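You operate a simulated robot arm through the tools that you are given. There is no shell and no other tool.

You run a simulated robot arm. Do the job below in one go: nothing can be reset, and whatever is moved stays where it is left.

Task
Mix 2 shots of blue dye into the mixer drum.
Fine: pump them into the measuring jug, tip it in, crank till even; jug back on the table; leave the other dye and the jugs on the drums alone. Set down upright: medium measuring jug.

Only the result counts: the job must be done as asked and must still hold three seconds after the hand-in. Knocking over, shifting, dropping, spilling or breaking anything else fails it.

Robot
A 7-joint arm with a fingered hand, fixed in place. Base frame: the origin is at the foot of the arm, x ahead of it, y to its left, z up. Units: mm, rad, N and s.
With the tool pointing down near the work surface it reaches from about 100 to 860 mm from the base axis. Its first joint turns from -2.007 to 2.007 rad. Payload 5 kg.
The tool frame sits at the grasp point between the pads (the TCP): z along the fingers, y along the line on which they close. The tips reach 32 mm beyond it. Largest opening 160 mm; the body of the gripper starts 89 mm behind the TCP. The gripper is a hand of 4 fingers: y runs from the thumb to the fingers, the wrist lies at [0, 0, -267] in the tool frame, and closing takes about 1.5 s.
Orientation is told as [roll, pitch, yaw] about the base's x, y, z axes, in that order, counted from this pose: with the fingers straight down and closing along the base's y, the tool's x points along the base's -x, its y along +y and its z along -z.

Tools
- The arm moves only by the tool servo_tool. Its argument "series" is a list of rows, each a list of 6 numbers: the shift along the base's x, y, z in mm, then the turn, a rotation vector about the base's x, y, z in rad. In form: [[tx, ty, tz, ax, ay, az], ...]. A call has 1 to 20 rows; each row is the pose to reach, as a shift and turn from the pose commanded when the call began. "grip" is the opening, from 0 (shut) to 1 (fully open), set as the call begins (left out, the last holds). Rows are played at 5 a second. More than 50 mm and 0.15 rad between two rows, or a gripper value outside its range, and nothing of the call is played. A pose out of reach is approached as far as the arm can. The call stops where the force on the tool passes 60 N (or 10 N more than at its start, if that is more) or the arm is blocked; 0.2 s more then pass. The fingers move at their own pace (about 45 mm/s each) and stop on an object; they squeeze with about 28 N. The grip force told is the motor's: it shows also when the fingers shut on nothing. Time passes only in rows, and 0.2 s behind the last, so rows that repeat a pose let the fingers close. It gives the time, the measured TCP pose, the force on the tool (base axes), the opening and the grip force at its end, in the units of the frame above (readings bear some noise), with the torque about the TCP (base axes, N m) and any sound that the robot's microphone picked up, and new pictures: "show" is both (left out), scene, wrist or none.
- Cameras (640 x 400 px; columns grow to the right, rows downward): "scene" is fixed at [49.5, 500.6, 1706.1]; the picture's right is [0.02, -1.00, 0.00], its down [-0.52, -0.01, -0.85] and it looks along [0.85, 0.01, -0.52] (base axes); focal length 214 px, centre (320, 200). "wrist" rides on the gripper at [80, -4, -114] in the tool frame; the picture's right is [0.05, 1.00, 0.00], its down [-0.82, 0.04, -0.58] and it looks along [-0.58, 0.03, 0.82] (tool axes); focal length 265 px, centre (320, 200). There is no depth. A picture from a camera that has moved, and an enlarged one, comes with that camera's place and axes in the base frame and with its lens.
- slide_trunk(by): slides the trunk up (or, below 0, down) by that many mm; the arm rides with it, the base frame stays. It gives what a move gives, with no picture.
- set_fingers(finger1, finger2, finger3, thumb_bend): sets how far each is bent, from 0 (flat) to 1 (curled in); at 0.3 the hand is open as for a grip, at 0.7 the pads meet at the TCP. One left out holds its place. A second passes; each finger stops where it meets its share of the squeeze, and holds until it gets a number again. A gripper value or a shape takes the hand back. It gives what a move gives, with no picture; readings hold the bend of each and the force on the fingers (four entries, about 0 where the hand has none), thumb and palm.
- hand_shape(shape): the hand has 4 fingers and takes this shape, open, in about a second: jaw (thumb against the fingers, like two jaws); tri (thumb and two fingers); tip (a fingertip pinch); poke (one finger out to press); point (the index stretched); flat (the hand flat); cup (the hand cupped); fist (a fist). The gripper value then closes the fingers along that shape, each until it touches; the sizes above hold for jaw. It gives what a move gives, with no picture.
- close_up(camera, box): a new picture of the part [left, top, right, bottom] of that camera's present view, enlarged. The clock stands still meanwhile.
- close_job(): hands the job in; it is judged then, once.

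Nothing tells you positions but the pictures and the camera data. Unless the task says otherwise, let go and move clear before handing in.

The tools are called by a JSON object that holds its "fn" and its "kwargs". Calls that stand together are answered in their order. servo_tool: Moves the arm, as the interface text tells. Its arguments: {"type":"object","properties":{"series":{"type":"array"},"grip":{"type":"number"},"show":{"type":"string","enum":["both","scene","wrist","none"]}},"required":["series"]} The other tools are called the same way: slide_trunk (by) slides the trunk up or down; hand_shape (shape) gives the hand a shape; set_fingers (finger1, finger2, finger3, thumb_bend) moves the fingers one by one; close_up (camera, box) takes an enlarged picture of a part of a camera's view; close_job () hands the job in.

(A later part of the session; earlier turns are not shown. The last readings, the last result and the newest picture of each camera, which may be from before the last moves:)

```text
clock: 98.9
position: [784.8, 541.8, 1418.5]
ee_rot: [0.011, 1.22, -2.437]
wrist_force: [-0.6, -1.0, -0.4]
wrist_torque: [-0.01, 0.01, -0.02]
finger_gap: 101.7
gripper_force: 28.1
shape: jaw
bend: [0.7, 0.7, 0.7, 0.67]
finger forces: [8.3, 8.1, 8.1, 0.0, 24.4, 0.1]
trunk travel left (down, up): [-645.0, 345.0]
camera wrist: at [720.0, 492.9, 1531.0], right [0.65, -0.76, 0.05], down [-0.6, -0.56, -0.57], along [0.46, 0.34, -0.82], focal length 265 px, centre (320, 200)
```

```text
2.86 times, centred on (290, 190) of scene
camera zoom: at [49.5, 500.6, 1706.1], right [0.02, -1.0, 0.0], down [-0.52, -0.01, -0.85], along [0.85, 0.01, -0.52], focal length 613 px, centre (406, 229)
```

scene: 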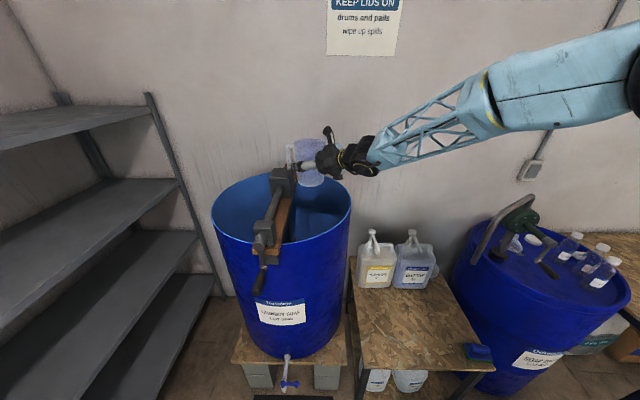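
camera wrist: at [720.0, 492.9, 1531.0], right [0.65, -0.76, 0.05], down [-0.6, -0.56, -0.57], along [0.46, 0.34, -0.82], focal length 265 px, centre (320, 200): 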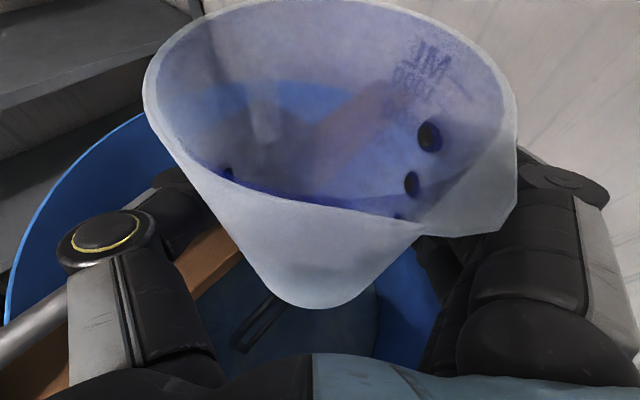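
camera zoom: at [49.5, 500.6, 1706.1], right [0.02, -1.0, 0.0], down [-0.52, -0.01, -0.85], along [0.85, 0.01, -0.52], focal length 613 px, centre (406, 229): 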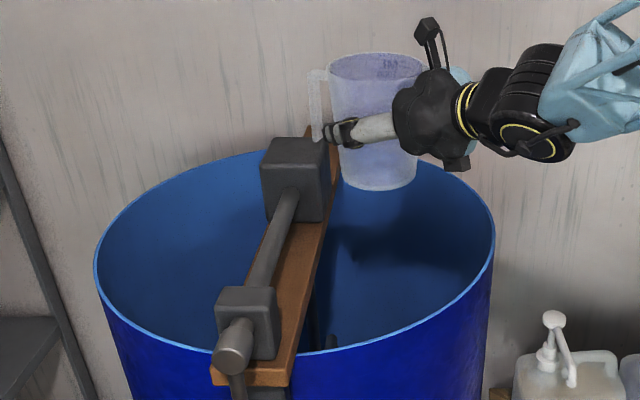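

The drum has the dye and the jug holds only a film. I'll carry the jug back over the table, reversing the path.

{"fn": "servo_tool", "kwargs": {"series": [[-6, -20, 0, 0, 0, 0], [-13, -50, 0, 0, 0, -0.01], [-23, -88, 0, 0, 0, -0.02], [-33, -126, 0, 0, 0, -0.03], [-43, -164, 0, 0, 0, -0.045], [-53, -202, 0, 0, 0, -0.06], [-63, -240, 0, 0, 0, -0.07], [-73, -278, 0, 0, 0, -0.08], [-83, -316, 0, 0, 0, -0.095], [-93, -354, 0, 0, 0, -0.11], [-103, -392, 0, 0, 0, -0.125], [-113, -430, 0, 0, 0, -0.14], [-123, -468, 0, 0, 0, -0.15], [-133, -504, 0, 0, 0, -0.16], [-141, -534, 0, 0, 0, -0.17], [-147, -556, 0, 0, 0, -0.17], [-147, -556, 0, 0, 0, -0.17]], "show": "none"}}

{"fn": "slide_trunk", "kwargs": {"by": -320}}

{"fn": "slide_trunk", "kwargs": {"by": -320}}

{"fn": "servo_tool", "kwargs": {"series": [[0, 0, 0, 0, 0, 0]], "show": "both"}}

{"fn": "close_up", "kwargs": {"camera": "scene", "box": [350, 250, 510, 360]}}

```text
clock: 102.5
position: [637.7, -16.0, 1416.9]
ee_rot: [0.002, 1.22, -2.616]
wrist_force: [-0.6, 1.1, -0.4]
wrist_torque: [0.0, 0.02, 0.0]
finger_gap: 101.7
gripper_force: 28.4
shape: jaw
bend: [0.7, 0.7, 0.7, 0.67]
finger forces: [8.0, 8.0, 8.0, 0.0, 24.1, 0.1]
trunk travel left (down, up): [-645.0, 345.0]
```

```text
clock: 105.7
position: [637.2, -16.4, 1096.0]
ee_rot: [0.002, 1.22, -2.617]
wrist_force: [0.4, -0.2, -0.7]
wrist_torque: [-0.02, 0.01, -0.03]
finger_gap: 101.6
gripper_force: 28.0
shape: jaw
bend: [0.7, 0.7, 0.7, 0.67]
finger forces: [8.1, 8.0, 8.0, 0.0, 24.0, 0.1]
trunk travel left (down, up): [-325.0, 665.0]
```

```text
clock: 108.8
position: [638.4, -16.5, 777.1]
ee_rot: [0.001, 1.219, -2.617]
wrist_force: [0.1, -0.8, -0.6]
wrist_torque: [0.03, 0.04, 0.0]
finger_gap: 101.6
gripper_force: 27.7
shape: jaw
bend: [0.7, 0.7, 0.7, 0.67]
finger forces: [8.2, 8.0, 8.0, 0.0, 24.1, 0.1]
trunk travel left (down, up): [-5.0, 985.0]
```

```text
clock: 109.2
position: [637.8, -16.8, 776.9]
ee_rot: [0.003, 1.221, -2.617]
wrist_force: [-0.6, 0.1, -2.0]
wrist_torque: [0.01, -0.01, -0.01]
finger_gap: 101.8
gripper_force: 27.5
shape: jaw
bend: [0.7, 0.7, 0.7, 0.67]
finger forces: [8.1, 8.1, 8.0, 0.0, 24.1, 0.1]
trunk travel left (down, up): [-5.0, 985.0]
camera wrist: at [566.5, -53.6, 890.5], right [0.51, -0.86, 0.05], down [-0.69, -0.45, -0.57], along [0.51, 0.26, -0.82], focal length 265 px, centre (320, 200)
```

scene: 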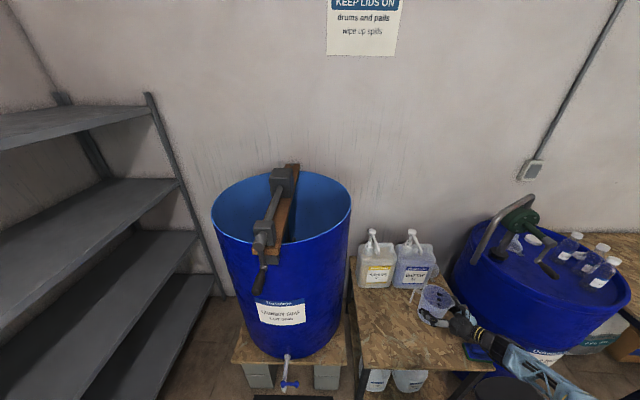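
wrist: 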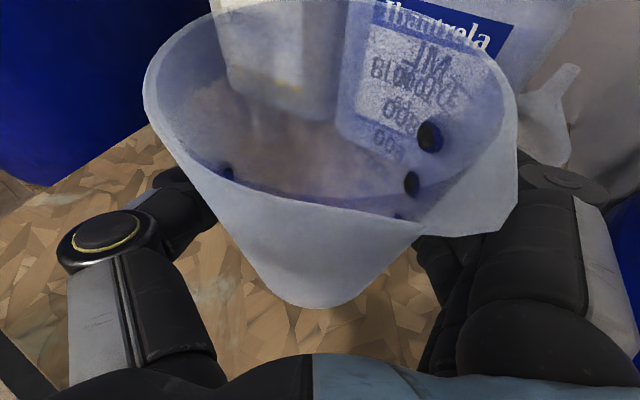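

```text
3.64 times, centred on (430, 305) of scene
camera zoom: at [49.5, 500.6, 1706.1], right [0.02, -1.0, 0.0], down [-0.52, -0.01, -0.85], along [0.85, 0.01, -0.52], focal length 780 px, centre (-80, -182)
```

zoom: 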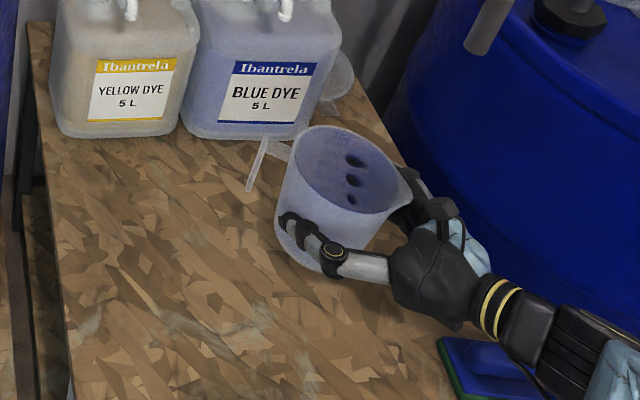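

The jug is back over the table, clear of everything. I'll shift it a little left to a free spot and lower it.

{"fn": "servo_tool", "kwargs": {"series": [[0, 25, 0, 0, 0, 0], [0, 50, 0, 0, 0, 0], [0, 75, -10, 0, 0, 0], [0, 85, -28, 0, 0, 0], [0, 85, -45, 0, 0, 0], [0, 85, -58, 0, 0, 0], [0, 85, -67, 0, 0, 0], [0, 85, -72, 0, 0, 0], [0, 85, -73, 0, 0, 0], [0, 85, -73, 0, 0, 0]], "show": "none"}}

{"fn": "servo_tool", "kwargs": {"series": [[0, 0, -1, 0, 0, 0], [0, 0, -1, 0, 0, 0]], "show": "both"}}

{"fn": "close_up", "kwargs": {"camera": "scene", "box": [350, 250, 510, 360]}}

```text
clock: 111.5
position: [637.2, 69.9, 703.8]
ee_rot: [0.0, 1.22, -2.616]
wrist_force: [0.5, 0.1, -0.6]
wrist_torque: [0.0, 0.01, -0.01]
finger_gap: 101.7
gripper_force: 28.5
shape: jaw
bend: [0.7, 0.7, 0.7, 0.67]
finger forces: [8.1, 7.9, 7.9, 0.0, 24.1, 0.0]
trunk travel left (down, up): [-5.0, 985.0]
```

```text
clock: 112.0
position: [637.1, 67.4, 704.2]
ee_rot: [0.003, 1.22, -2.614]
wrist_force: [0.1, 0.4, -1.2]
wrist_torque: [-0.01, 0.02, -0.02]
finger_gap: 101.6
gripper_force: 28.5
shape: jaw
bend: [0.7, 0.7, 0.7, 0.67]
finger forces: [8.1, 8.0, 8.0, 0.0, 24.0, 0.0]
trunk travel left (down, up): [-5.0, 985.0]
camera wrist: at [566.3, 31.4, 816.7], right [0.51, -0.86, 0.05], down [-0.69, -0.45, -0.57], along [0.51, 0.26, -0.82], focal length 265 px, centre (320, 200)
```

scene: 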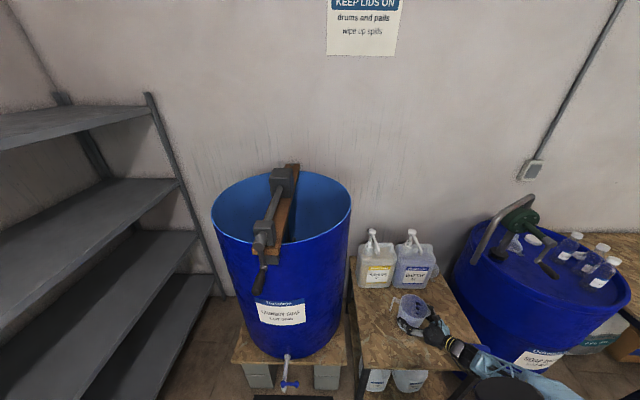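
wrist: 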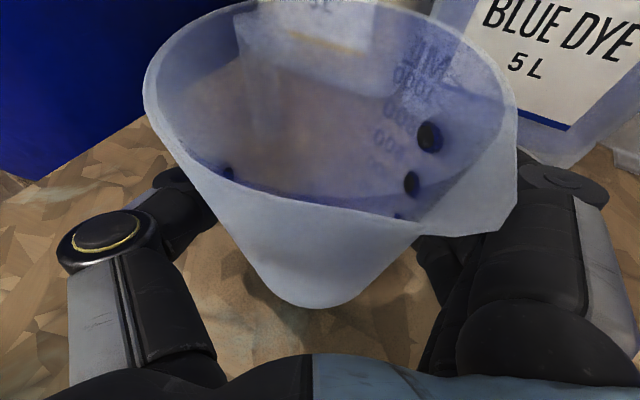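

```text
3.64 times, centred on (430, 305) of scene
camera zoom: at [49.5, 500.6, 1706.1], right [0.02, -1.0, 0.0], down [-0.52, -0.01, -0.85], along [0.85, 0.01, -0.52], focal length 780 px, centre (-80, -182)
```

zoom: 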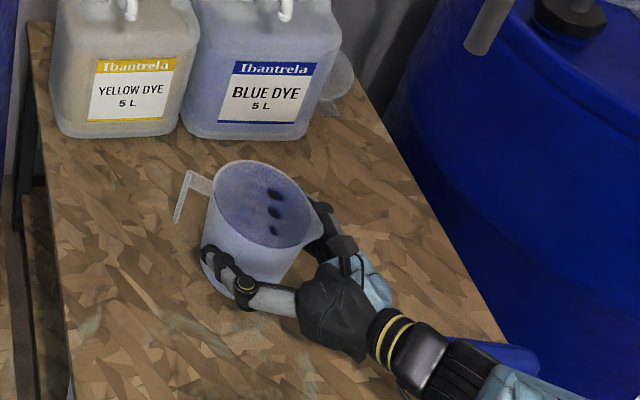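

No contact yet. I'll lower in 0.7 mm steps until the table takes the load.

{"fn": "servo_tool", "kwargs": {"series": [[0, 0, -0.7, 0, 0, 0], [0, 0, -1.4, 0, 0, 0], [0, 0, -1.4, 0, 0, 0]], "show": "none"}}

```text
clock: 112.8
position: [637.0, 69.4, 702.9]
ee_rot: [0.001, 1.221, -2.613]
wrist_force: [0.3, 0.1, 2.8]
wrist_torque: [0.1, 0.06, -0.03]
finger_gap: 101.5
gripper_force: 28.1
shape: jaw
bend: [0.7, 0.7, 0.7, 0.67]
finger forces: [8.4, 8.1, 7.9, 0.0, 24.0, 0.0]
trunk travel left (down, up): [-5.0, 985.0]
```

The table now carries the jug (upward force 2.8 N). I'll open the hand and check that it stands.

{"fn": "servo_tool", "kwargs": {"series": [[0, 0, 0, 0, 0, 0], [0, 0, 0, 0, 0, 0], [0, 0, 0, 0, 0, 0], [0, 0, 0, 0, 0, 0], [0, 0, 0, 0, 0, 0], [0, 0, 0, 0, 0, 0]], "grip": 0.9, "show": "wrist"}}

{"fn": "servo_tool", "kwargs": {"series": [[-13, -7.5, 0, 0, 0, 0], [-30, -17.5, 0, 0, 0, 0], [-52, -30, 4, 0, 0, 0], [-65, -50, 12, 0, 0, 0], [-75, -80, 30, 0, 0, 0], [-80, -100, 60, 0, 0, 0], [-80, -110, 80, 0, 0, 0]], "show": "both"}}

{"fn": "close_up", "kwargs": {"camera": "scene", "box": [350, 250, 510, 360]}}

```text
clock: 114.2
position: [636.8, 68.6, 701.5]
ee_rot: [0.002, 1.22, -2.615]
wrist_force: [-0.1, -0.2, -1.4]
wrist_torque: [0.01, 0.02, 0.04]
finger_gap: 143.9
gripper_force: 0.1
shape: jaw
bend: [0.48, 0.48, 0.48, 0.44]
finger forces: [0.0, 0.0, 0.0, 0.0, 0.0, 0.0]
trunk travel left (down, up): [-5.0, 985.0]
camera wrist: at [566.5, 31.2, 815.3], right [0.51, -0.86, 0.05], down [-0.69, -0.45, -0.57], along [0.51, 0.26, -0.82], focal length 265 px, centre (320, 200)
```

wrist: 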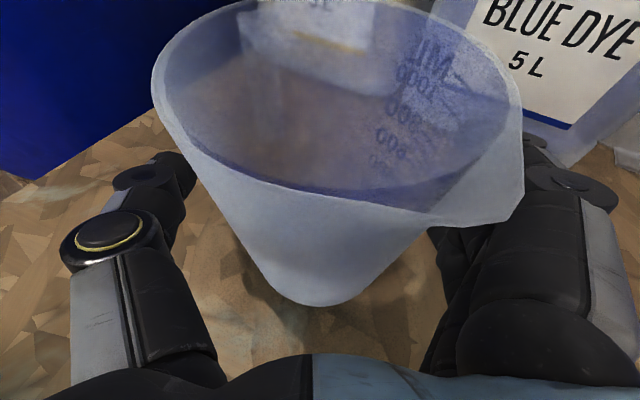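

```text
clock: 115.8
position: [561.3, -41.2, 775.7]
ee_rot: [-0.029, 1.207, -2.643]
wrist_force: [-0.5, 0.9, -0.2]
wrist_torque: [0.02, 0.03, 0.02]
finger_gap: 143.7
gripper_force: 0.0
shape: jaw
bend: [0.48, 0.48, 0.48, 0.44]
finger forces: [0.0, 0.1, 0.1, 0.0, 0.1, 0.0]
out of reach, approached as far as the arm can: row 3, 4
trunk travel left (down, up): [-5.0, 985.0]
camera wrist: at [492.8, -79.2, 889.6], right [0.52, -0.85, 0.04], down [-0.7, -0.45, -0.56], along [0.49, 0.26, -0.83], focal length 265 px, centre (320, 200)
```

scene: 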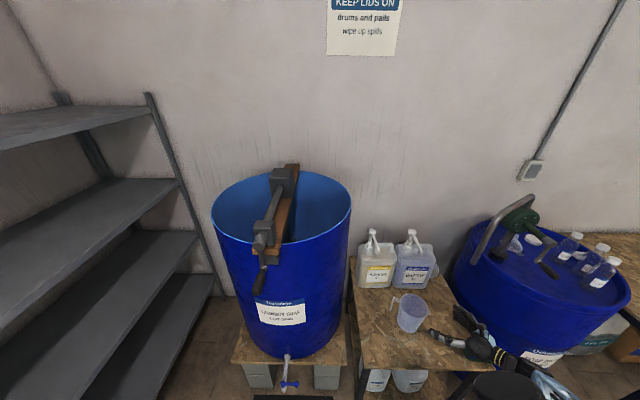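
wrist: 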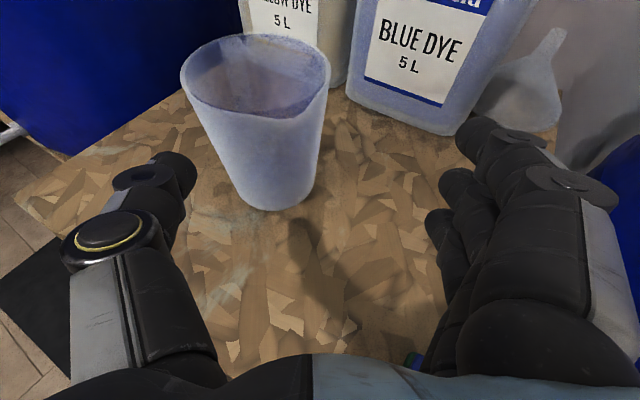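

```text
3.64 times, centred on (430, 305) of scene
camera zoom: at [49.5, 500.6, 1706.1], right [0.02, -1.0, 0.0], down [-0.52, -0.01, -0.85], along [0.85, 0.01, -0.52], focal length 780 px, centre (-80, -182)
```

zoom: 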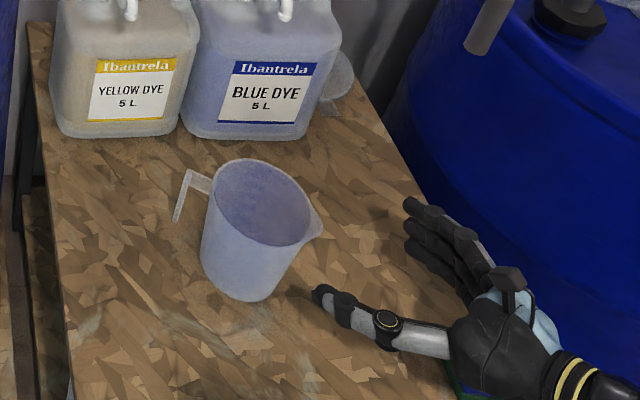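

The jug stands upright on the table. Next is the crank, whose handle is near (390–462, 665, 1224) with a radius of about 90 mm. I'll raise the hand and look from near the crank.

{"fn": "slide_trunk", "kwargs": {"by": 400}}

{"fn": "servo_tool", "kwargs": {"series": [[0, 40, 10, 0, 0, 0], [-10, 80, 20, 0, 0, 0], [-20, 120, 30, 0, 0, 0], [-30, 150, 40, 0, 0, 0], [-40, 180, 50, 0, 0, 0], [-40, 180, 50, 0, 0, 0]], "show": "both"}}

```text
clock: 119.7
position: [555.7, -41.7, 1182.1]
ee_rot: [0.002, 1.222, -2.617]
wrist_force: [-0.1, 0.3, 0.6]
wrist_torque: [-0.03, -0.04, 0.06]
finger_gap: 143.8
gripper_force: 0.1
shape: jaw
bend: [0.48, 0.48, 0.48, 0.44]
finger forces: [0.0, 0.1, 0.0, 0.0, 0.0, 0.0]
trunk travel left (down, up): [-405.0, 585.0]
```

```text
clock: 121.3
position: [561.2, 111.4, 1158.0]
ee_rot: [-0.111, 1.167, -2.727]
wrist_force: [0.0, -0.9, 0.1]
wrist_torque: [0.0, 0.02, 0.06]
finger_gap: 144.1
gripper_force: 0.1
shape: jaw
bend: [0.48, 0.48, 0.48, 0.44]
finger forces: [0.0, 0.1, 0.0, 0.1, 0.1, 0.0]
out of reach, approached as far as the arm can: row 3, 4, 5, 6
trunk travel left (down, up): [-405.0, 585.0]
stopped in row 6: the arm was blocked; the commanded pose is now the measured one
camera wrist: at [497.6, 72.7, 1275.7], right [0.51, -0.86, 0.0], down [-0.73, -0.44, -0.53], along [0.45, 0.27, -0.85], focal length 265 px, centre (320, 200)
```

scene: 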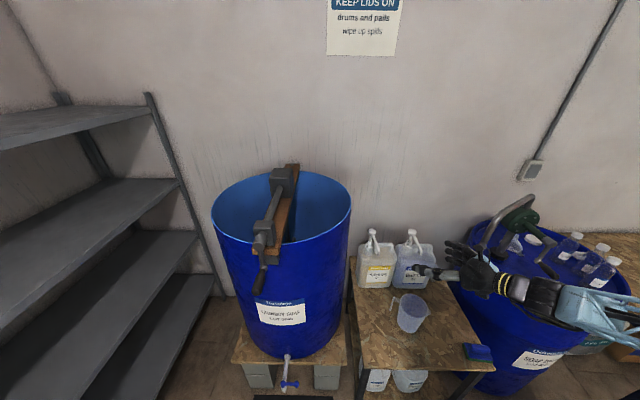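
wrist: 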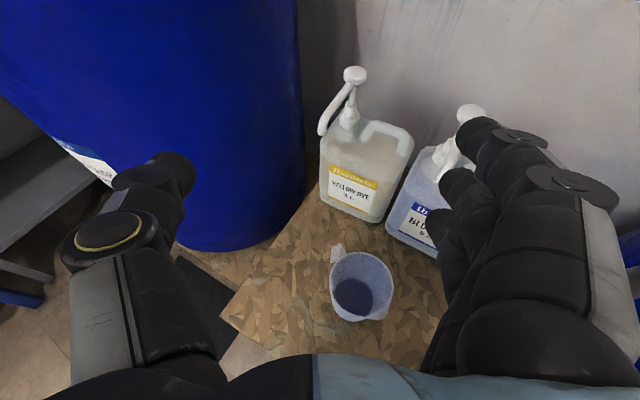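

The arm reached its near limit there with no contact. I'll check the jug's bottom and then start turning the hand.

{"fn": "close_up", "kwargs": {"camera": "wrist", "box": [310, 230, 420, 330]}}

{"fn": "close_up", "kwargs": {"camera": "scene", "box": [370, 270, 450, 350]}}

```text
4.00 times, centred on (365, 280) of wrist
camera zoom: at [497.6, 72.7, 1275.7], right [0.51, -0.86, 0.0], down [-0.73, -0.44, -0.53], along [0.45, 0.27, -0.85], focal length 1062 px, centre (140, -120)
```

zoom: 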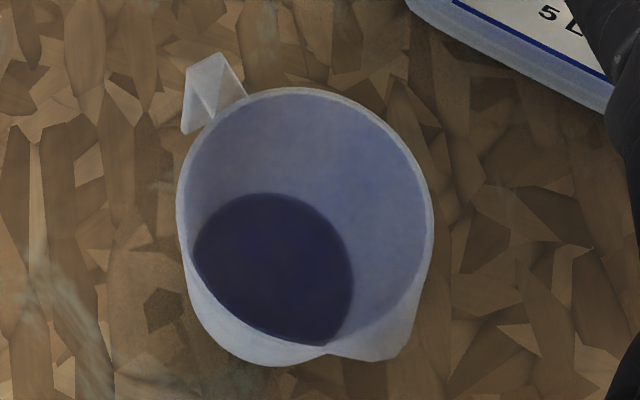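

```text
5.00 times, centred on (410, 310) of scene
camera zoom: at [49.5, 500.6, 1706.1], right [0.02, -1.0, 0.0], down [-0.52, -0.01, -0.85], along [0.85, 0.01, -0.52], focal length 1072 px, centre (-130, -350)
```

zoom: 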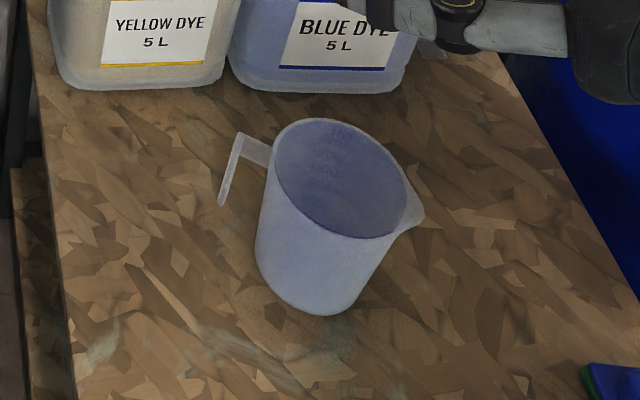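

That looks like only a thin film, and the wrist force matches the empty jug. Now I'll turn the hand to point along +y with its fingers above and thumb below, for the crank handle.

{"fn": "servo_tool", "kwargs": {"series": [[0, 0, 0, -0.041, -0.1127, 0.0771], [0, 0, 0, -0.082, -0.2254, 0.1542], [0, 5, 5, -0.123, -0.338, 0.2312], [0, 10, 10, -0.164, -0.451, 0.308], [0, 25, 15, -0.205, -0.5635, 0.3854], [-5, 40, 20, -0.246, -0.676, 0.4625], [-10, 55, 25, -0.287, -0.789, 0.5396], [-15, 70, 30, -0.328, -0.902, 0.617], [-20, 85, 35, -0.369, -1.0143, 0.694], [-25, 100, 40, -0.41, -1.127, 0.771], [-30, 115, 45, -0.451, -1.2397, 0.848], [-35, 130, 50, -0.492, -1.3524, 0.925], [-40, 145, 55, -0.533, -1.465, 1.002], [-45, 155, 60, -0.574, -1.579, 1.08]], "show": "both", "grip": 0.9}}

```text
clock: 124.3
position: [514.7, 269.4, 1223.5]
ee_rot: [1.558, 0.035, -0.045]
wrist_force: [0.3, -0.2, -0.6]
wrist_torque: [0.03, 0.0, -0.02]
finger_gap: 144.1
gripper_force: 0.0
shape: jaw
bend: [0.48, 0.48, 0.48, 0.44]
finger forces: [0.1, 0.2, 0.0, 0.1, 0.1, 0.0]
out of reach, approached as far as the arm can: row 1, 2, 3, 4, 5
trunk travel left (down, up): [-405.0, 585.0]
camera wrist: at [429.3, 156.1, 1222.0], right [-0.02, 0.01, 1.0], down [0.79, -0.61, 0.02], along [0.61, 0.79, 0.0], focal length 265 px, centre (320, 200)
```

scene: 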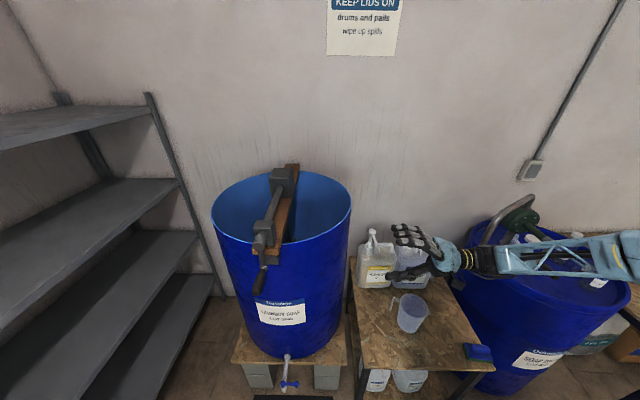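
wrist: 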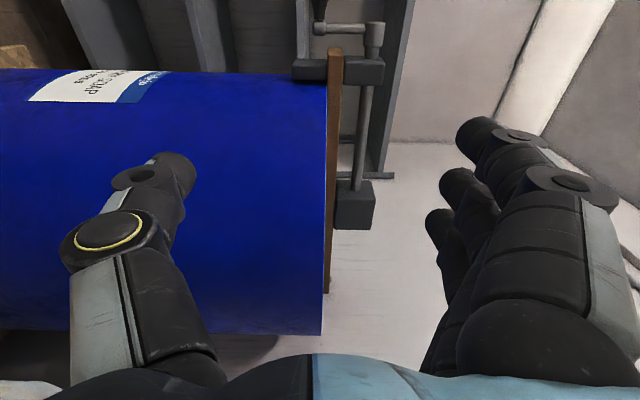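

Excellent side view: the drum rim is at z≈1230 and the crank axis at z≈1308, with the handle hanging below at z≈1218. I'll zoom in to refine before approaching.

{"fn": "close_up", "kwargs": {"camera": "wrist", "box": [280, 0, 420, 100]}}

{"fn": "close_up", "kwargs": {"camera": "scene", "box": [230, 210, 310, 310]}}

```text
4.00 times, centred on (350, 50) of wrist
camera zoom: at [429.3, 156.1, 1222.0], right [-0.02, 0.01, 1.0], down [0.79, -0.61, 0.02], along [0.61, 0.79, 0.0], focal length 1062 px, centre (200, 800)
```

zoom: 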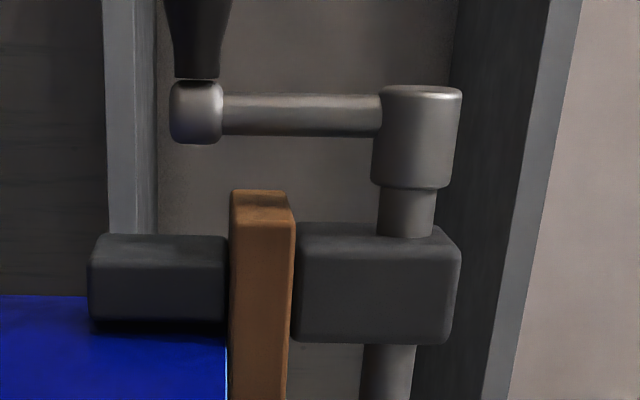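

```text
4.00 times, centred on (270, 260) of scene
camera zoom: at [49.5, 500.6, 1706.1], right [0.02, -1.0, 0.0], down [-0.52, -0.01, -0.85], along [0.85, 0.01, -0.52], focal length 858 px, centre (520, -40)
```

zoom: 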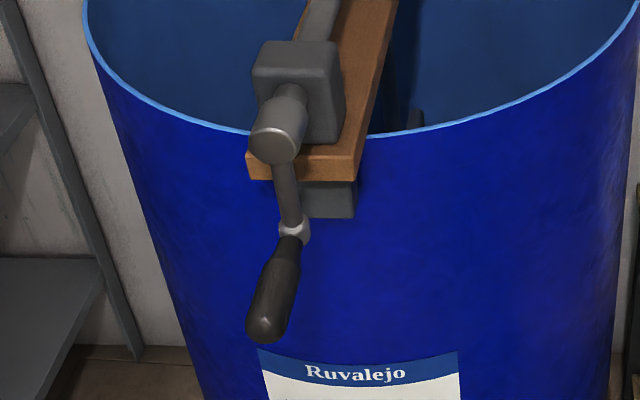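

Crank arm plane is at x≈472, axis at (y 665, z 1306), and the handle at (y 668, z 1216) spanning x≈395–462. I'll straighten the hand and go to a pre-grasp in front of the handle.

{"fn": "servo_tool", "kwargs": {"series": [[-15, 30, -1, 0.005, -0.012, 0.015], [-33, 70, -2, 0.01, -0.024, 0.03], [-50, 110, -4, 0.013, -0.035, 0.045], [-66, 150, -5, 0.013, -0.035, 0.045], [-82, 190, -6, 0.013, -0.035, 0.045], [-95, 225, -7, 0.013, -0.035, 0.045], [-98, 255, -7, 0.013, -0.035, 0.045], [-98, 255, -7, 0.013, -0.035, 0.045]], "show": "both"}}

{"fn": "close_up", "kwargs": {"camera": "scene", "box": [220, 200, 340, 320]}}

```text
clock: 126.1
position: [416.3, 523.0, 1216.7]
ee_rot: [1.573, 0.002, 0.0]
wrist_force: [-0.3, 0.4, -0.6]
wrist_torque: [0.0, 0.01, -0.03]
finger_gap: 144.0
gripper_force: 0.0
shape: jaw
bend: [0.48, 0.48, 0.48, 0.44]
finger forces: [0.0, 0.0, 0.0, 0.1, 0.0, 0.0]
trunk travel left (down, up): [-405.0, 585.0]
camera wrist: at [336.0, 407.5, 1211.2], right [-0.05, 0.0, 1.0], down [0.82, -0.58, 0.04], along [0.58, 0.82, 0.03], focal length 265 px, centre (320, 200)
```

scene: 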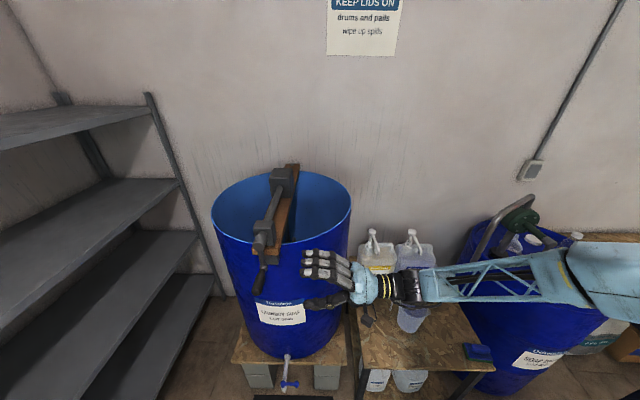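
wrist: 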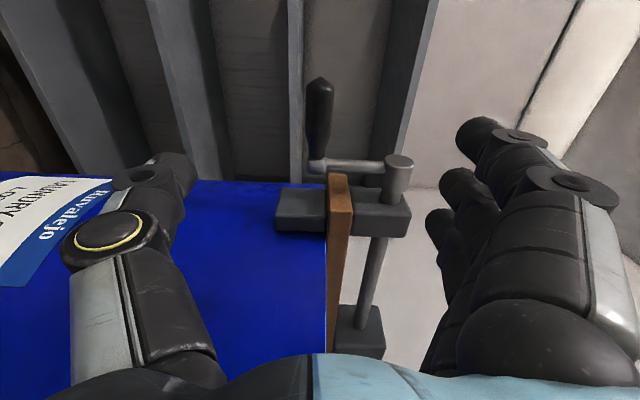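

```text
3.33 times, centred on (280, 260) of scene
camera zoom: at [49.5, 500.6, 1706.1], right [0.02, -1.0, 0.0], down [-0.52, -0.01, -0.85], along [0.85, 0.01, -0.52], focal length 715 px, centre (453, 0)
```

zoom: 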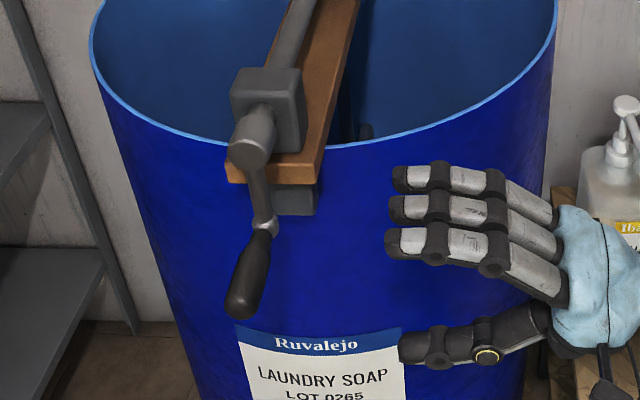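

The handle is level with the hand and centred at x≈424. I'll advance until it lies at the grasp point.

{"fn": "servo_tool", "kwargs": {"series": [[0, 30, -1, 0, 0, 0], [1, 60, -1, 0, 0, 0], [2, 90, -1, 0, 0, 0], [2, 115, -1, 0, 0, 0], [2, 135, -1, 0, 0, 0], [2, 144, -1, 0, 0, 0], [2, 144, -1, 0, 0, 0]], "show": "both"}}

{"fn": "close_up", "kwargs": {"camera": "scene", "box": [220, 200, 340, 320]}}

```text
clock: 127.7
position: [417.9, 667.4, 1216.0]
ee_rot: [1.572, 0.001, -0.001]
wrist_force: [0.8, 0.0, 0.2]
wrist_torque: [-0.03, -0.01, 0.05]
finger_gap: 144.0
gripper_force: 0.1
shape: jaw
bend: [0.48, 0.48, 0.48, 0.44]
finger forces: [0.0, 0.1, 0.0, 0.0, 0.0, 0.1]
trunk travel left (down, up): [-405.0, 585.0]
camera wrist: at [337.5, 551.9, 1209.8], right [-0.05, 0.0, 1.0], down [0.81, -0.58, 0.04], along [0.58, 0.82, 0.03], focal length 265 px, centre (320, 200)
```

scene: 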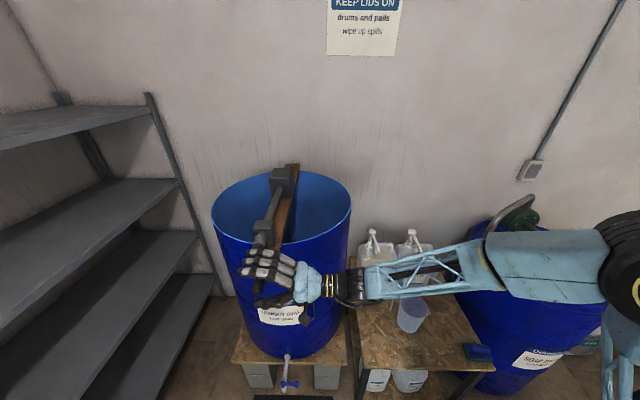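
wrist: 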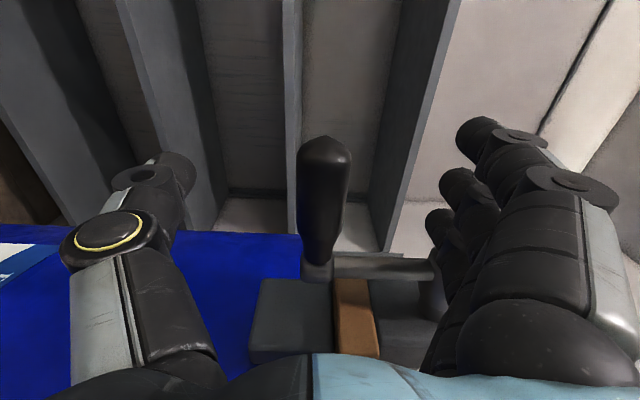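

```text
3.33 times, centred on (280, 260) of scene
camera zoom: at [49.5, 500.6, 1706.1], right [0.02, -1.0, 0.0], down [-0.52, -0.01, -0.85], along [0.85, 0.01, -0.52], focal length 715 px, centre (453, 0)
```

zoom: 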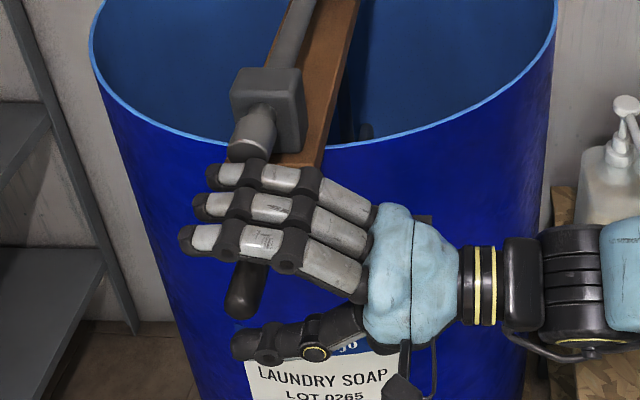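

The handle sits right between the fingers and thumb. I'll close the grip on it.

{"fn": "servo_tool", "kwargs": {"series": [[0, 0, 0, 0, 0, 0], [0, 0, 0, 0, 0, 0], [0, 0, 0, 0, 0, 0], [0, 0, 0, 0, 0, 0], [0, 0, 0, 0, 0, 0], [0, 0, 0, 0, 0, 0], [0, 0, 0, 0, 0, 0], [0, 0, 0, 0, 0, 0], [0, 0, 0, 0, 0, 0], [0, 0, 0, 0, 0, 0]], "grip": 0.0, "show": "both"}}

{"fn": "close_up", "kwargs": {"camera": "scene", "box": [220, 200, 340, 320]}}

```text
clock: 129.9
position: [418.5, 667.7, 1216.0]
ee_rot: [1.574, 0.002, 0.0]
wrist_force: [1.8, 9.1, -1.0]
wrist_torque: [-0.04, -0.05, -0.01]
finger_gap: 5.2
gripper_force: 28.0
shape: jaw
bend: [0.7, 0.7, 0.7, 0.72]
finger forces: [7.1, 7.3, 7.3, 0.0, 23.0, 0.0]
trunk travel left (down, up): [-405.0, 585.0]
camera wrist: at [337.2, 552.8, 1209.3], right [-0.05, 0.0, 1.0], down [0.82, -0.58, 0.04], along [0.58, 0.82, 0.03], focal length 265 px, centre (320, 200)
```

scene: 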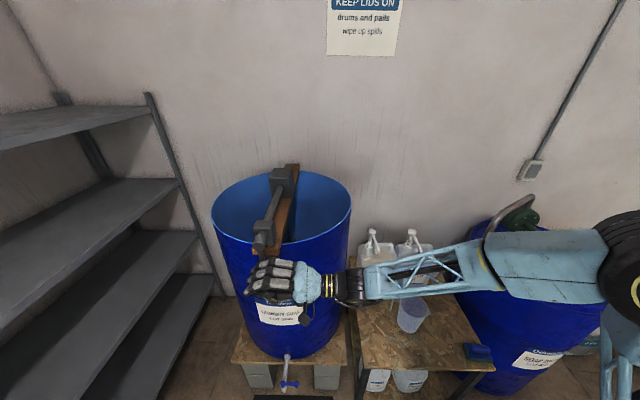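
wrist: 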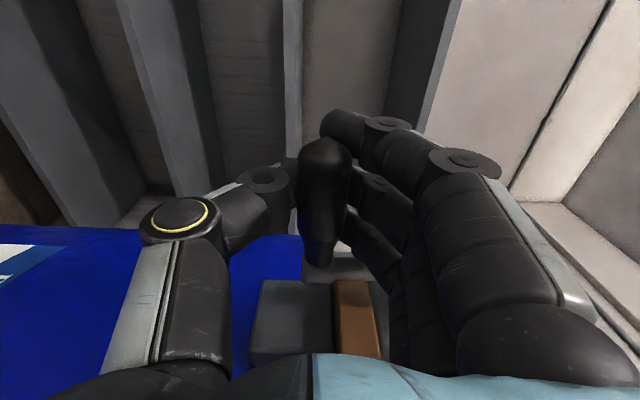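

```text
3.33 times, centred on (280, 260) of scene
camera zoom: at [49.5, 500.6, 1706.1], right [0.02, -1.0, 0.0], down [-0.52, -0.01, -0.85], along [0.85, 0.01, -0.52], focal length 715 px, centre (453, 0)
```

zoom: 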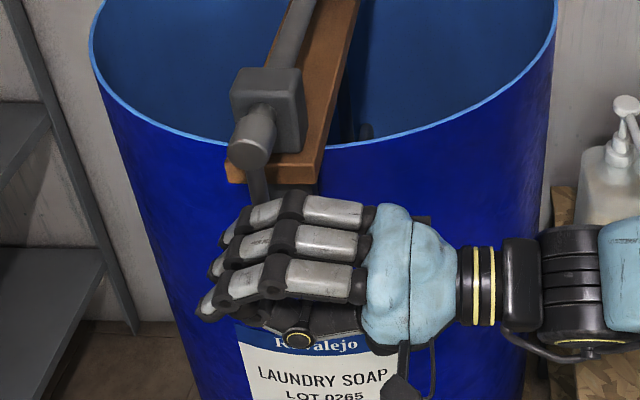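

The fingers have closed around the handle as a cage, pulling about 9 N along y. I'll ease back a few mm to relieve that.

{"fn": "servo_tool", "kwargs": {"series": [[0, -4, 0, 0, 0, 0], [0, -8, 0, 0, 0, 0], [0, -8, 0, 0, 0, 0]], "show": "wrist"}}

```text
clock: 130.7
position: [417.2, 665.9, 1213.3]
ee_rot: [1.569, 0.003, 0.0]
wrist_force: [6.4, 41.3, 7.2]
wrist_torque: [-0.11, -0.04, -0.01]
finger_gap: 3.1
gripper_force: 27.6
shape: jaw
bend: [0.68, 0.68, 0.68, 0.71]
finger forces: [12.2, 13.0, 13.0, 0.0, 24.4, 0.1]
trunk travel left (down, up): [-405.0, 585.0]
camera wrist: at [337.2, 551.0, 1208.2], right [-0.05, 0.0, 1.0], down [0.82, -0.58, 0.04], along [0.58, 0.82, 0.03], focal length 265 px, centre (320, 200)
```

wrist: 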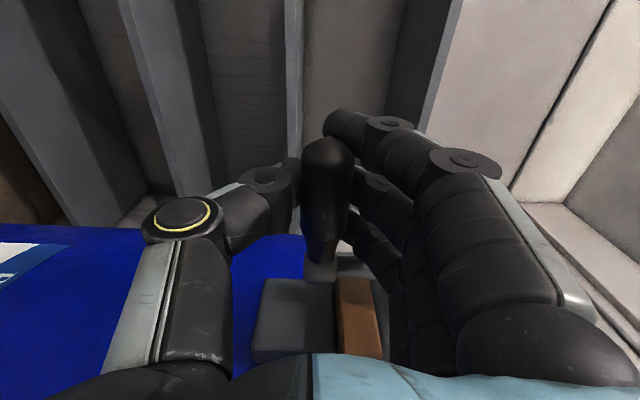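

Wrong direction: the crank resists toward −y at about 41 N. I'll return to neutral and try turning it the other way (+y) along its arc.

{"fn": "servo_tool", "kwargs": {"series": [[0, 5, 1, 0, 0, 0], [0, 10, 2, 0, 0, 0], [0, 15, 2, 0, 0, 0], [0, 20, 3, 0, 0, 0], [0, 25, 4, 0, 0, 0], [0, 30, 6, 0, 0, 0]], "show": "wrist"}}

```text
clock: 132.1
position: [419.8, 689.5, 1219.6]
ee_rot: [1.571, 0.001, -0.002]
wrist_force: [-3.7, 5.9, -6.2]
wrist_torque: [0.14, 0.03, -0.01]
finger_gap: 1.3
gripper_force: 27.9
shape: jaw
bend: [0.72, 0.71, 0.73, 0.73]
finger forces: [0.0, 0.1, 0.1, 0.0, 9.0, 0.1]
trunk travel left (down, up): [-405.0, 585.0]
camera wrist: at [338.3, 574.8, 1215.1], right [-0.05, 0.0, 1.0], down [0.81, -0.58, 0.04], along [0.58, 0.82, 0.03], focal length 265 px, centre (320, 200)
```

wrist: 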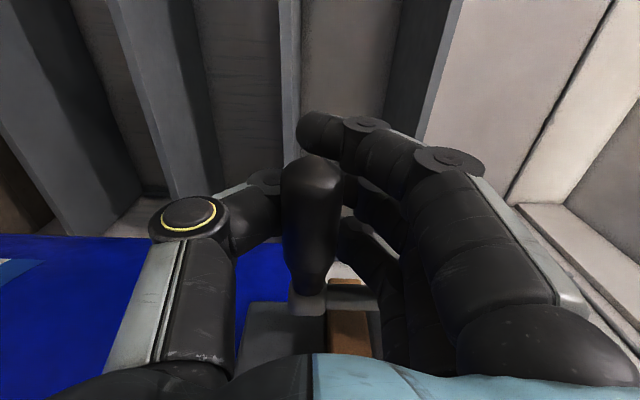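

The handle hasn't moved; the cage just slid over it. I'll pull back gently to the −y side and hold, to see whether the crank yields slowly.

{"fn": "servo_tool", "kwargs": {"series": [[0, -10, -2, 0, 0, 0], [0, -20, -4, 0, 0, 0], [0, -26, -5, 0, 0, 0], [0, -28, -5, 0, 0, 0], [0, -30, -5, 0, 0, 0], [0, -30, -5, 0, 0, 0], [0, -30, -5, 0, 0, 0], [0, -30, -5, 0, 0, 0]], "show": "none"}}

{"fn": "servo_tool", "kwargs": {"series": [[0, -1, 0, 0, 0, 0], [0, -2, 0, 0, 0, 0], [0, -3, 0, 0, 0, 0], [0, -3, 0, 0, 0, 0], [0, -3, 0, 0, 0, 0]], "show": "wrist"}}

```text
clock: 133.9
position: [408.9, 592.4, 1247.2]
ee_rot: [1.627, -0.002, -0.002]
wrist_force: [-3.4, 1.8, -0.8]
wrist_torque: [0.02, 0.0, -0.17]
finger_gap: 0.9
gripper_force: 28.2
shape: jaw
bend: [0.72, 0.72, 0.73, 0.72]
finger forces: [0.0, 0.0, 0.0, 0.1, 0.0, 0.0]
trunk travel left (down, up): [-405.0, 585.0]
stopped in row 8: the force on the tool passed its limit at 61 N (the readings are from after the stop); the commanded pose is now the measured one
```

```text
clock: 135.1
position: [416.6, 617.6, 1231.3]
ee_rot: [1.604, 0.003, 0.004]
wrist_force: [0.1, 3.4, -3.4]
wrist_torque: [0.25, 0.0, -0.03]
finger_gap: 0.9
gripper_force: 28.1
shape: jaw
bend: [0.72, 0.71, 0.73, 0.73]
finger forces: [0.0, 0.0, 0.0, 0.0, 0.0, 0.1]
trunk travel left (down, up): [-405.0, 585.0]
camera wrist: at [336.1, 503.0, 1223.1], right [-0.05, -0.03, 1.0], down [0.82, -0.58, 0.02], along [0.57, 0.82, 0.06], focal length 265 px, centre (320, 200)
```

wrist: 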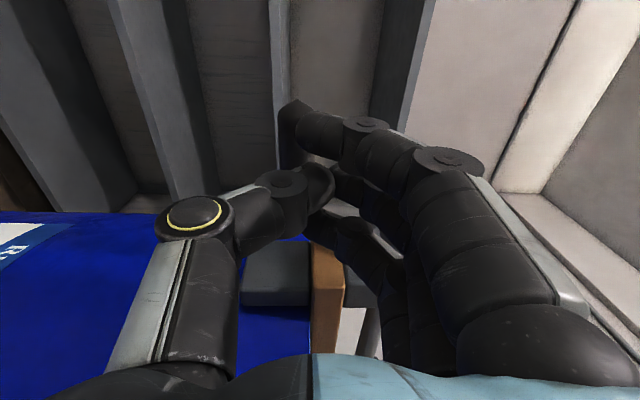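

The fingers slipped off the handle at 61 N and sprang back. I'll check the crank and drum.

{"fn": "close_up", "kwargs": {"camera": "scene", "box": [200, 160, 360, 320]}}

{"fn": "servo_tool", "kwargs": {"series": [[0, -25, 0, -0.01, 0, 0], [0, -50, 0, -0.02, 0, 0], [0, -80, 0, -0.033, 0, 0]], "grip": 0.9, "show": "both"}}

{"fn": "close_up", "kwargs": {"camera": "wrist", "box": [240, 60, 440, 260]}}

{"fn": "close_up", "kwargs": {"camera": "scene", "box": [200, 180, 320, 320]}}

```text
2.50 times, centred on (280, 240) of scene
camera zoom: at [49.5, 500.6, 1706.1], right [0.02, -1.0, 0.0], down [-0.52, -0.01, -0.85], along [0.85, 0.01, -0.52], focal length 536 px, centre (420, 100)
```

zoom: 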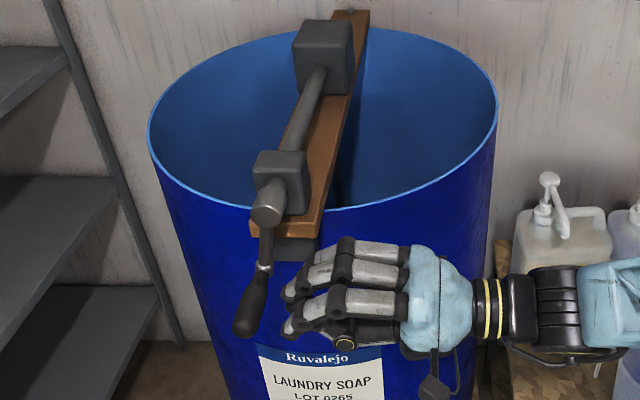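

```text
clock: 135.9
position: [415.5, 519.4, 1240.6]
ee_rot: [1.587, -0.001, -0.001]
wrist_force: [0.1, -2.0, -0.2]
wrist_torque: [-0.1, 0.0, 0.03]
finger_gap: 143.5
gripper_force: 0.0
shape: jaw
bend: [0.48, 0.48, 0.48, 0.44]
finger forces: [0.1, 0.0, 0.0, 0.0, 0.1, 0.0]
trunk travel left (down, up): [-405.0, 585.0]
camera wrist: at [335.3, 405.2, 1233.9], right [-0.05, -0.02, 1.0], down [0.81, -0.58, 0.03], along [0.58, 0.82, 0.04], focal length 265 px, centre (320, 200)
```

scene: 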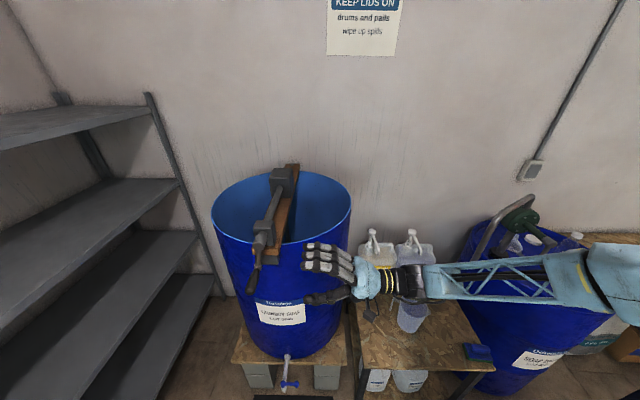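
wrist: 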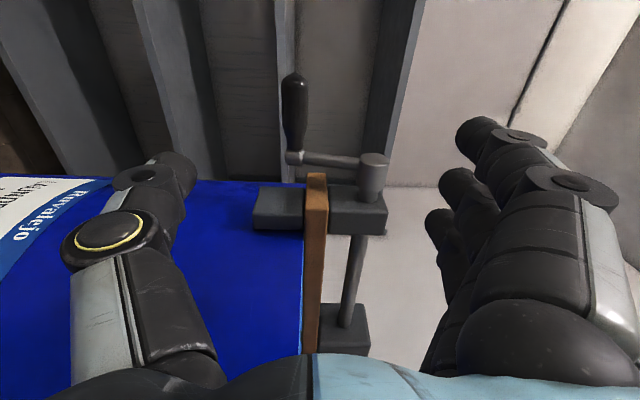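

```text
2.00 times, centred on (340, 160) of wrist
camera zoom: at [335.3, 405.2, 1233.9], right [-0.05, -0.02, 1.0], down [0.81, -0.58, 0.03], along [0.58, 0.82, 0.04], focal length 531 px, centre (280, 280)
```

zoom: 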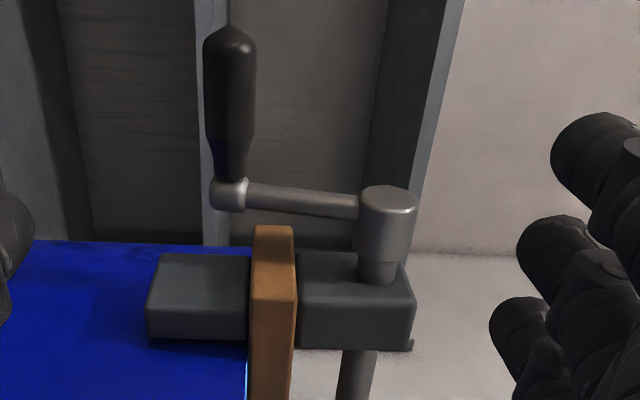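

```text
2.86 times, centred on (260, 250) of scene
camera zoom: at [49.5, 500.6, 1706.1], right [0.02, -1.0, 0.0], down [-0.52, -0.01, -0.85], along [0.85, 0.01, -0.52], focal length 613 px, centre (491, 57)
```

zoom: 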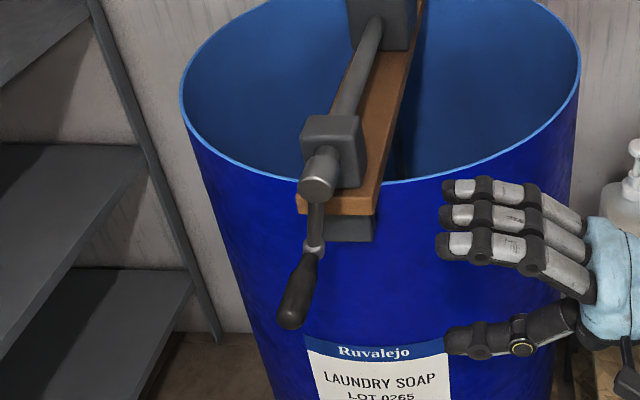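

The crank did turn about 9° when pushed toward +y, so that is the free direction; it only resists the other way. The handle is now at about (y 677, z 1217) and the axis at (664, 1304.5). I'll check the settled pose first.

{"fn": "servo_tool", "kwargs": {"series": [[0, 0, 0, 0, 0, 0], [0, 0, 0, 0, 0, 0]], "show": "none"}}

```text
clock: 136.5
position: [415.4, 526.1, 1239.2]
ee_rot: [1.582, 0.002, 0.001]
wrist_force: [0.8, 0.2, -0.5]
wrist_torque: [-0.02, 0.01, 0.01]
finger_gap: 143.6
gripper_force: 0.1
shape: jaw
bend: [0.48, 0.48, 0.48, 0.44]
finger forces: [0.0, 0.1, 0.1, 0.1, 0.0, 0.0]
trunk travel left (down, up): [-405.0, 585.0]
```

Settled at (415, 526, 1239). I'll line up level with the handle and advance so it sits nearer the pads, then close.

{"fn": "servo_tool", "kwargs": {"series": [[1, 0, -12, -0.011, 0, 0], [2, 20, -22, -0.011, 0, 0], [3, 60, -22, -0.011, 0, 0], [3, 95, -22, -0.011, 0, 0], [3, 125, -22, -0.011, 0, 0], [3, 138, -22, -0.011, 0, 0], [3, 138, -22, -0.011, 0, 0]], "show": "none"}}

{"fn": "servo_tool", "kwargs": {"series": [[0, 0, 0, 0, 0, 0], [0, 0, 0, 0, 0, 0], [0, 0, 0, 0, 0, 0], [0, 0, 0, 0, 0, 0], [0, 0, 0, 0, 0, 0], [0, 0, 0, 0, 0, 0], [0, 0, 0, 0, 0, 0], [0, 0, 0, 0, 0, 0], [0, 0, 0, 0, 0, 0]], "grip": 0.0, "show": "both"}}

{"fn": "close_up", "kwargs": {"camera": "scene", "box": [200, 180, 320, 320]}}

```text
clock: 138.1
position: [419.6, 664.5, 1215.7]
ee_rot: [1.571, 0.001, -0.001]
wrist_force: [0.8, -0.1, -0.4]
wrist_torque: [0.01, 0.01, -0.04]
finger_gap: 143.7
gripper_force: 0.1
shape: jaw
bend: [0.48, 0.48, 0.48, 0.44]
finger forces: [0.1, 0.0, 0.0, 0.1, 0.0, 0.0]
trunk travel left (down, up): [-405.0, 585.0]
```

```text
clock: 140.1
position: [419.3, 664.4, 1216.6]
ee_rot: [1.57, 0.0, 0.0]
wrist_force: [-0.5, 1.5, 1.3]
wrist_torque: [0.06, 0.01, 0.04]
finger_gap: 21.1
gripper_force: 27.6
shape: jaw
bend: [0.72, 0.72, 0.72, 0.7]
finger forces: [8.4, 8.4, 8.5, 0.0, 23.8, 0.1]
trunk travel left (down, up): [-405.0, 585.0]
camera wrist: at [339.3, 549.0, 1210.9], right [-0.05, 0.0, 1.0], down [0.82, -0.58, 0.04], along [0.58, 0.82, 0.03], focal length 265 px, centre (320, 200)
```

scene: 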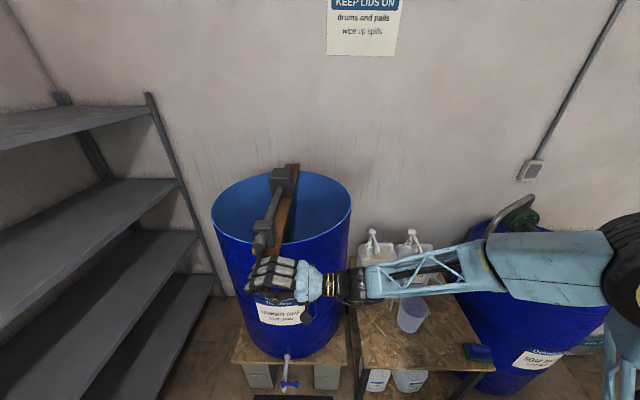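
wrist: 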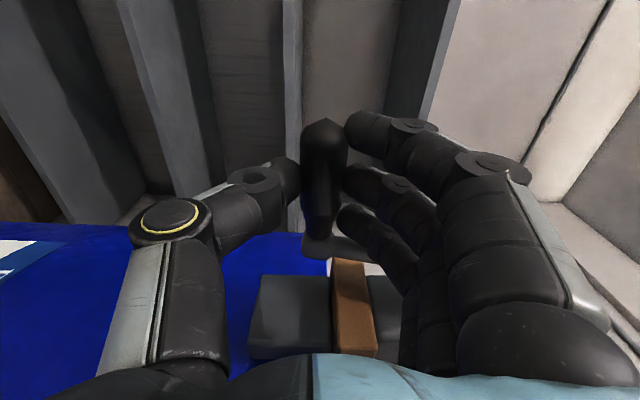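

```text
2.86 times, centred on (260, 250) of scene
camera zoom: at [49.5, 500.6, 1706.1], right [0.02, -1.0, 0.0], down [-0.52, -0.01, -0.85], along [0.85, 0.01, -0.52], focal length 613 px, centre (491, 57)
```

zoom: 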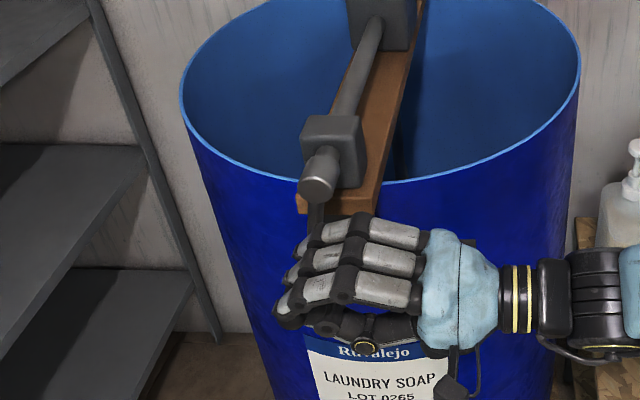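

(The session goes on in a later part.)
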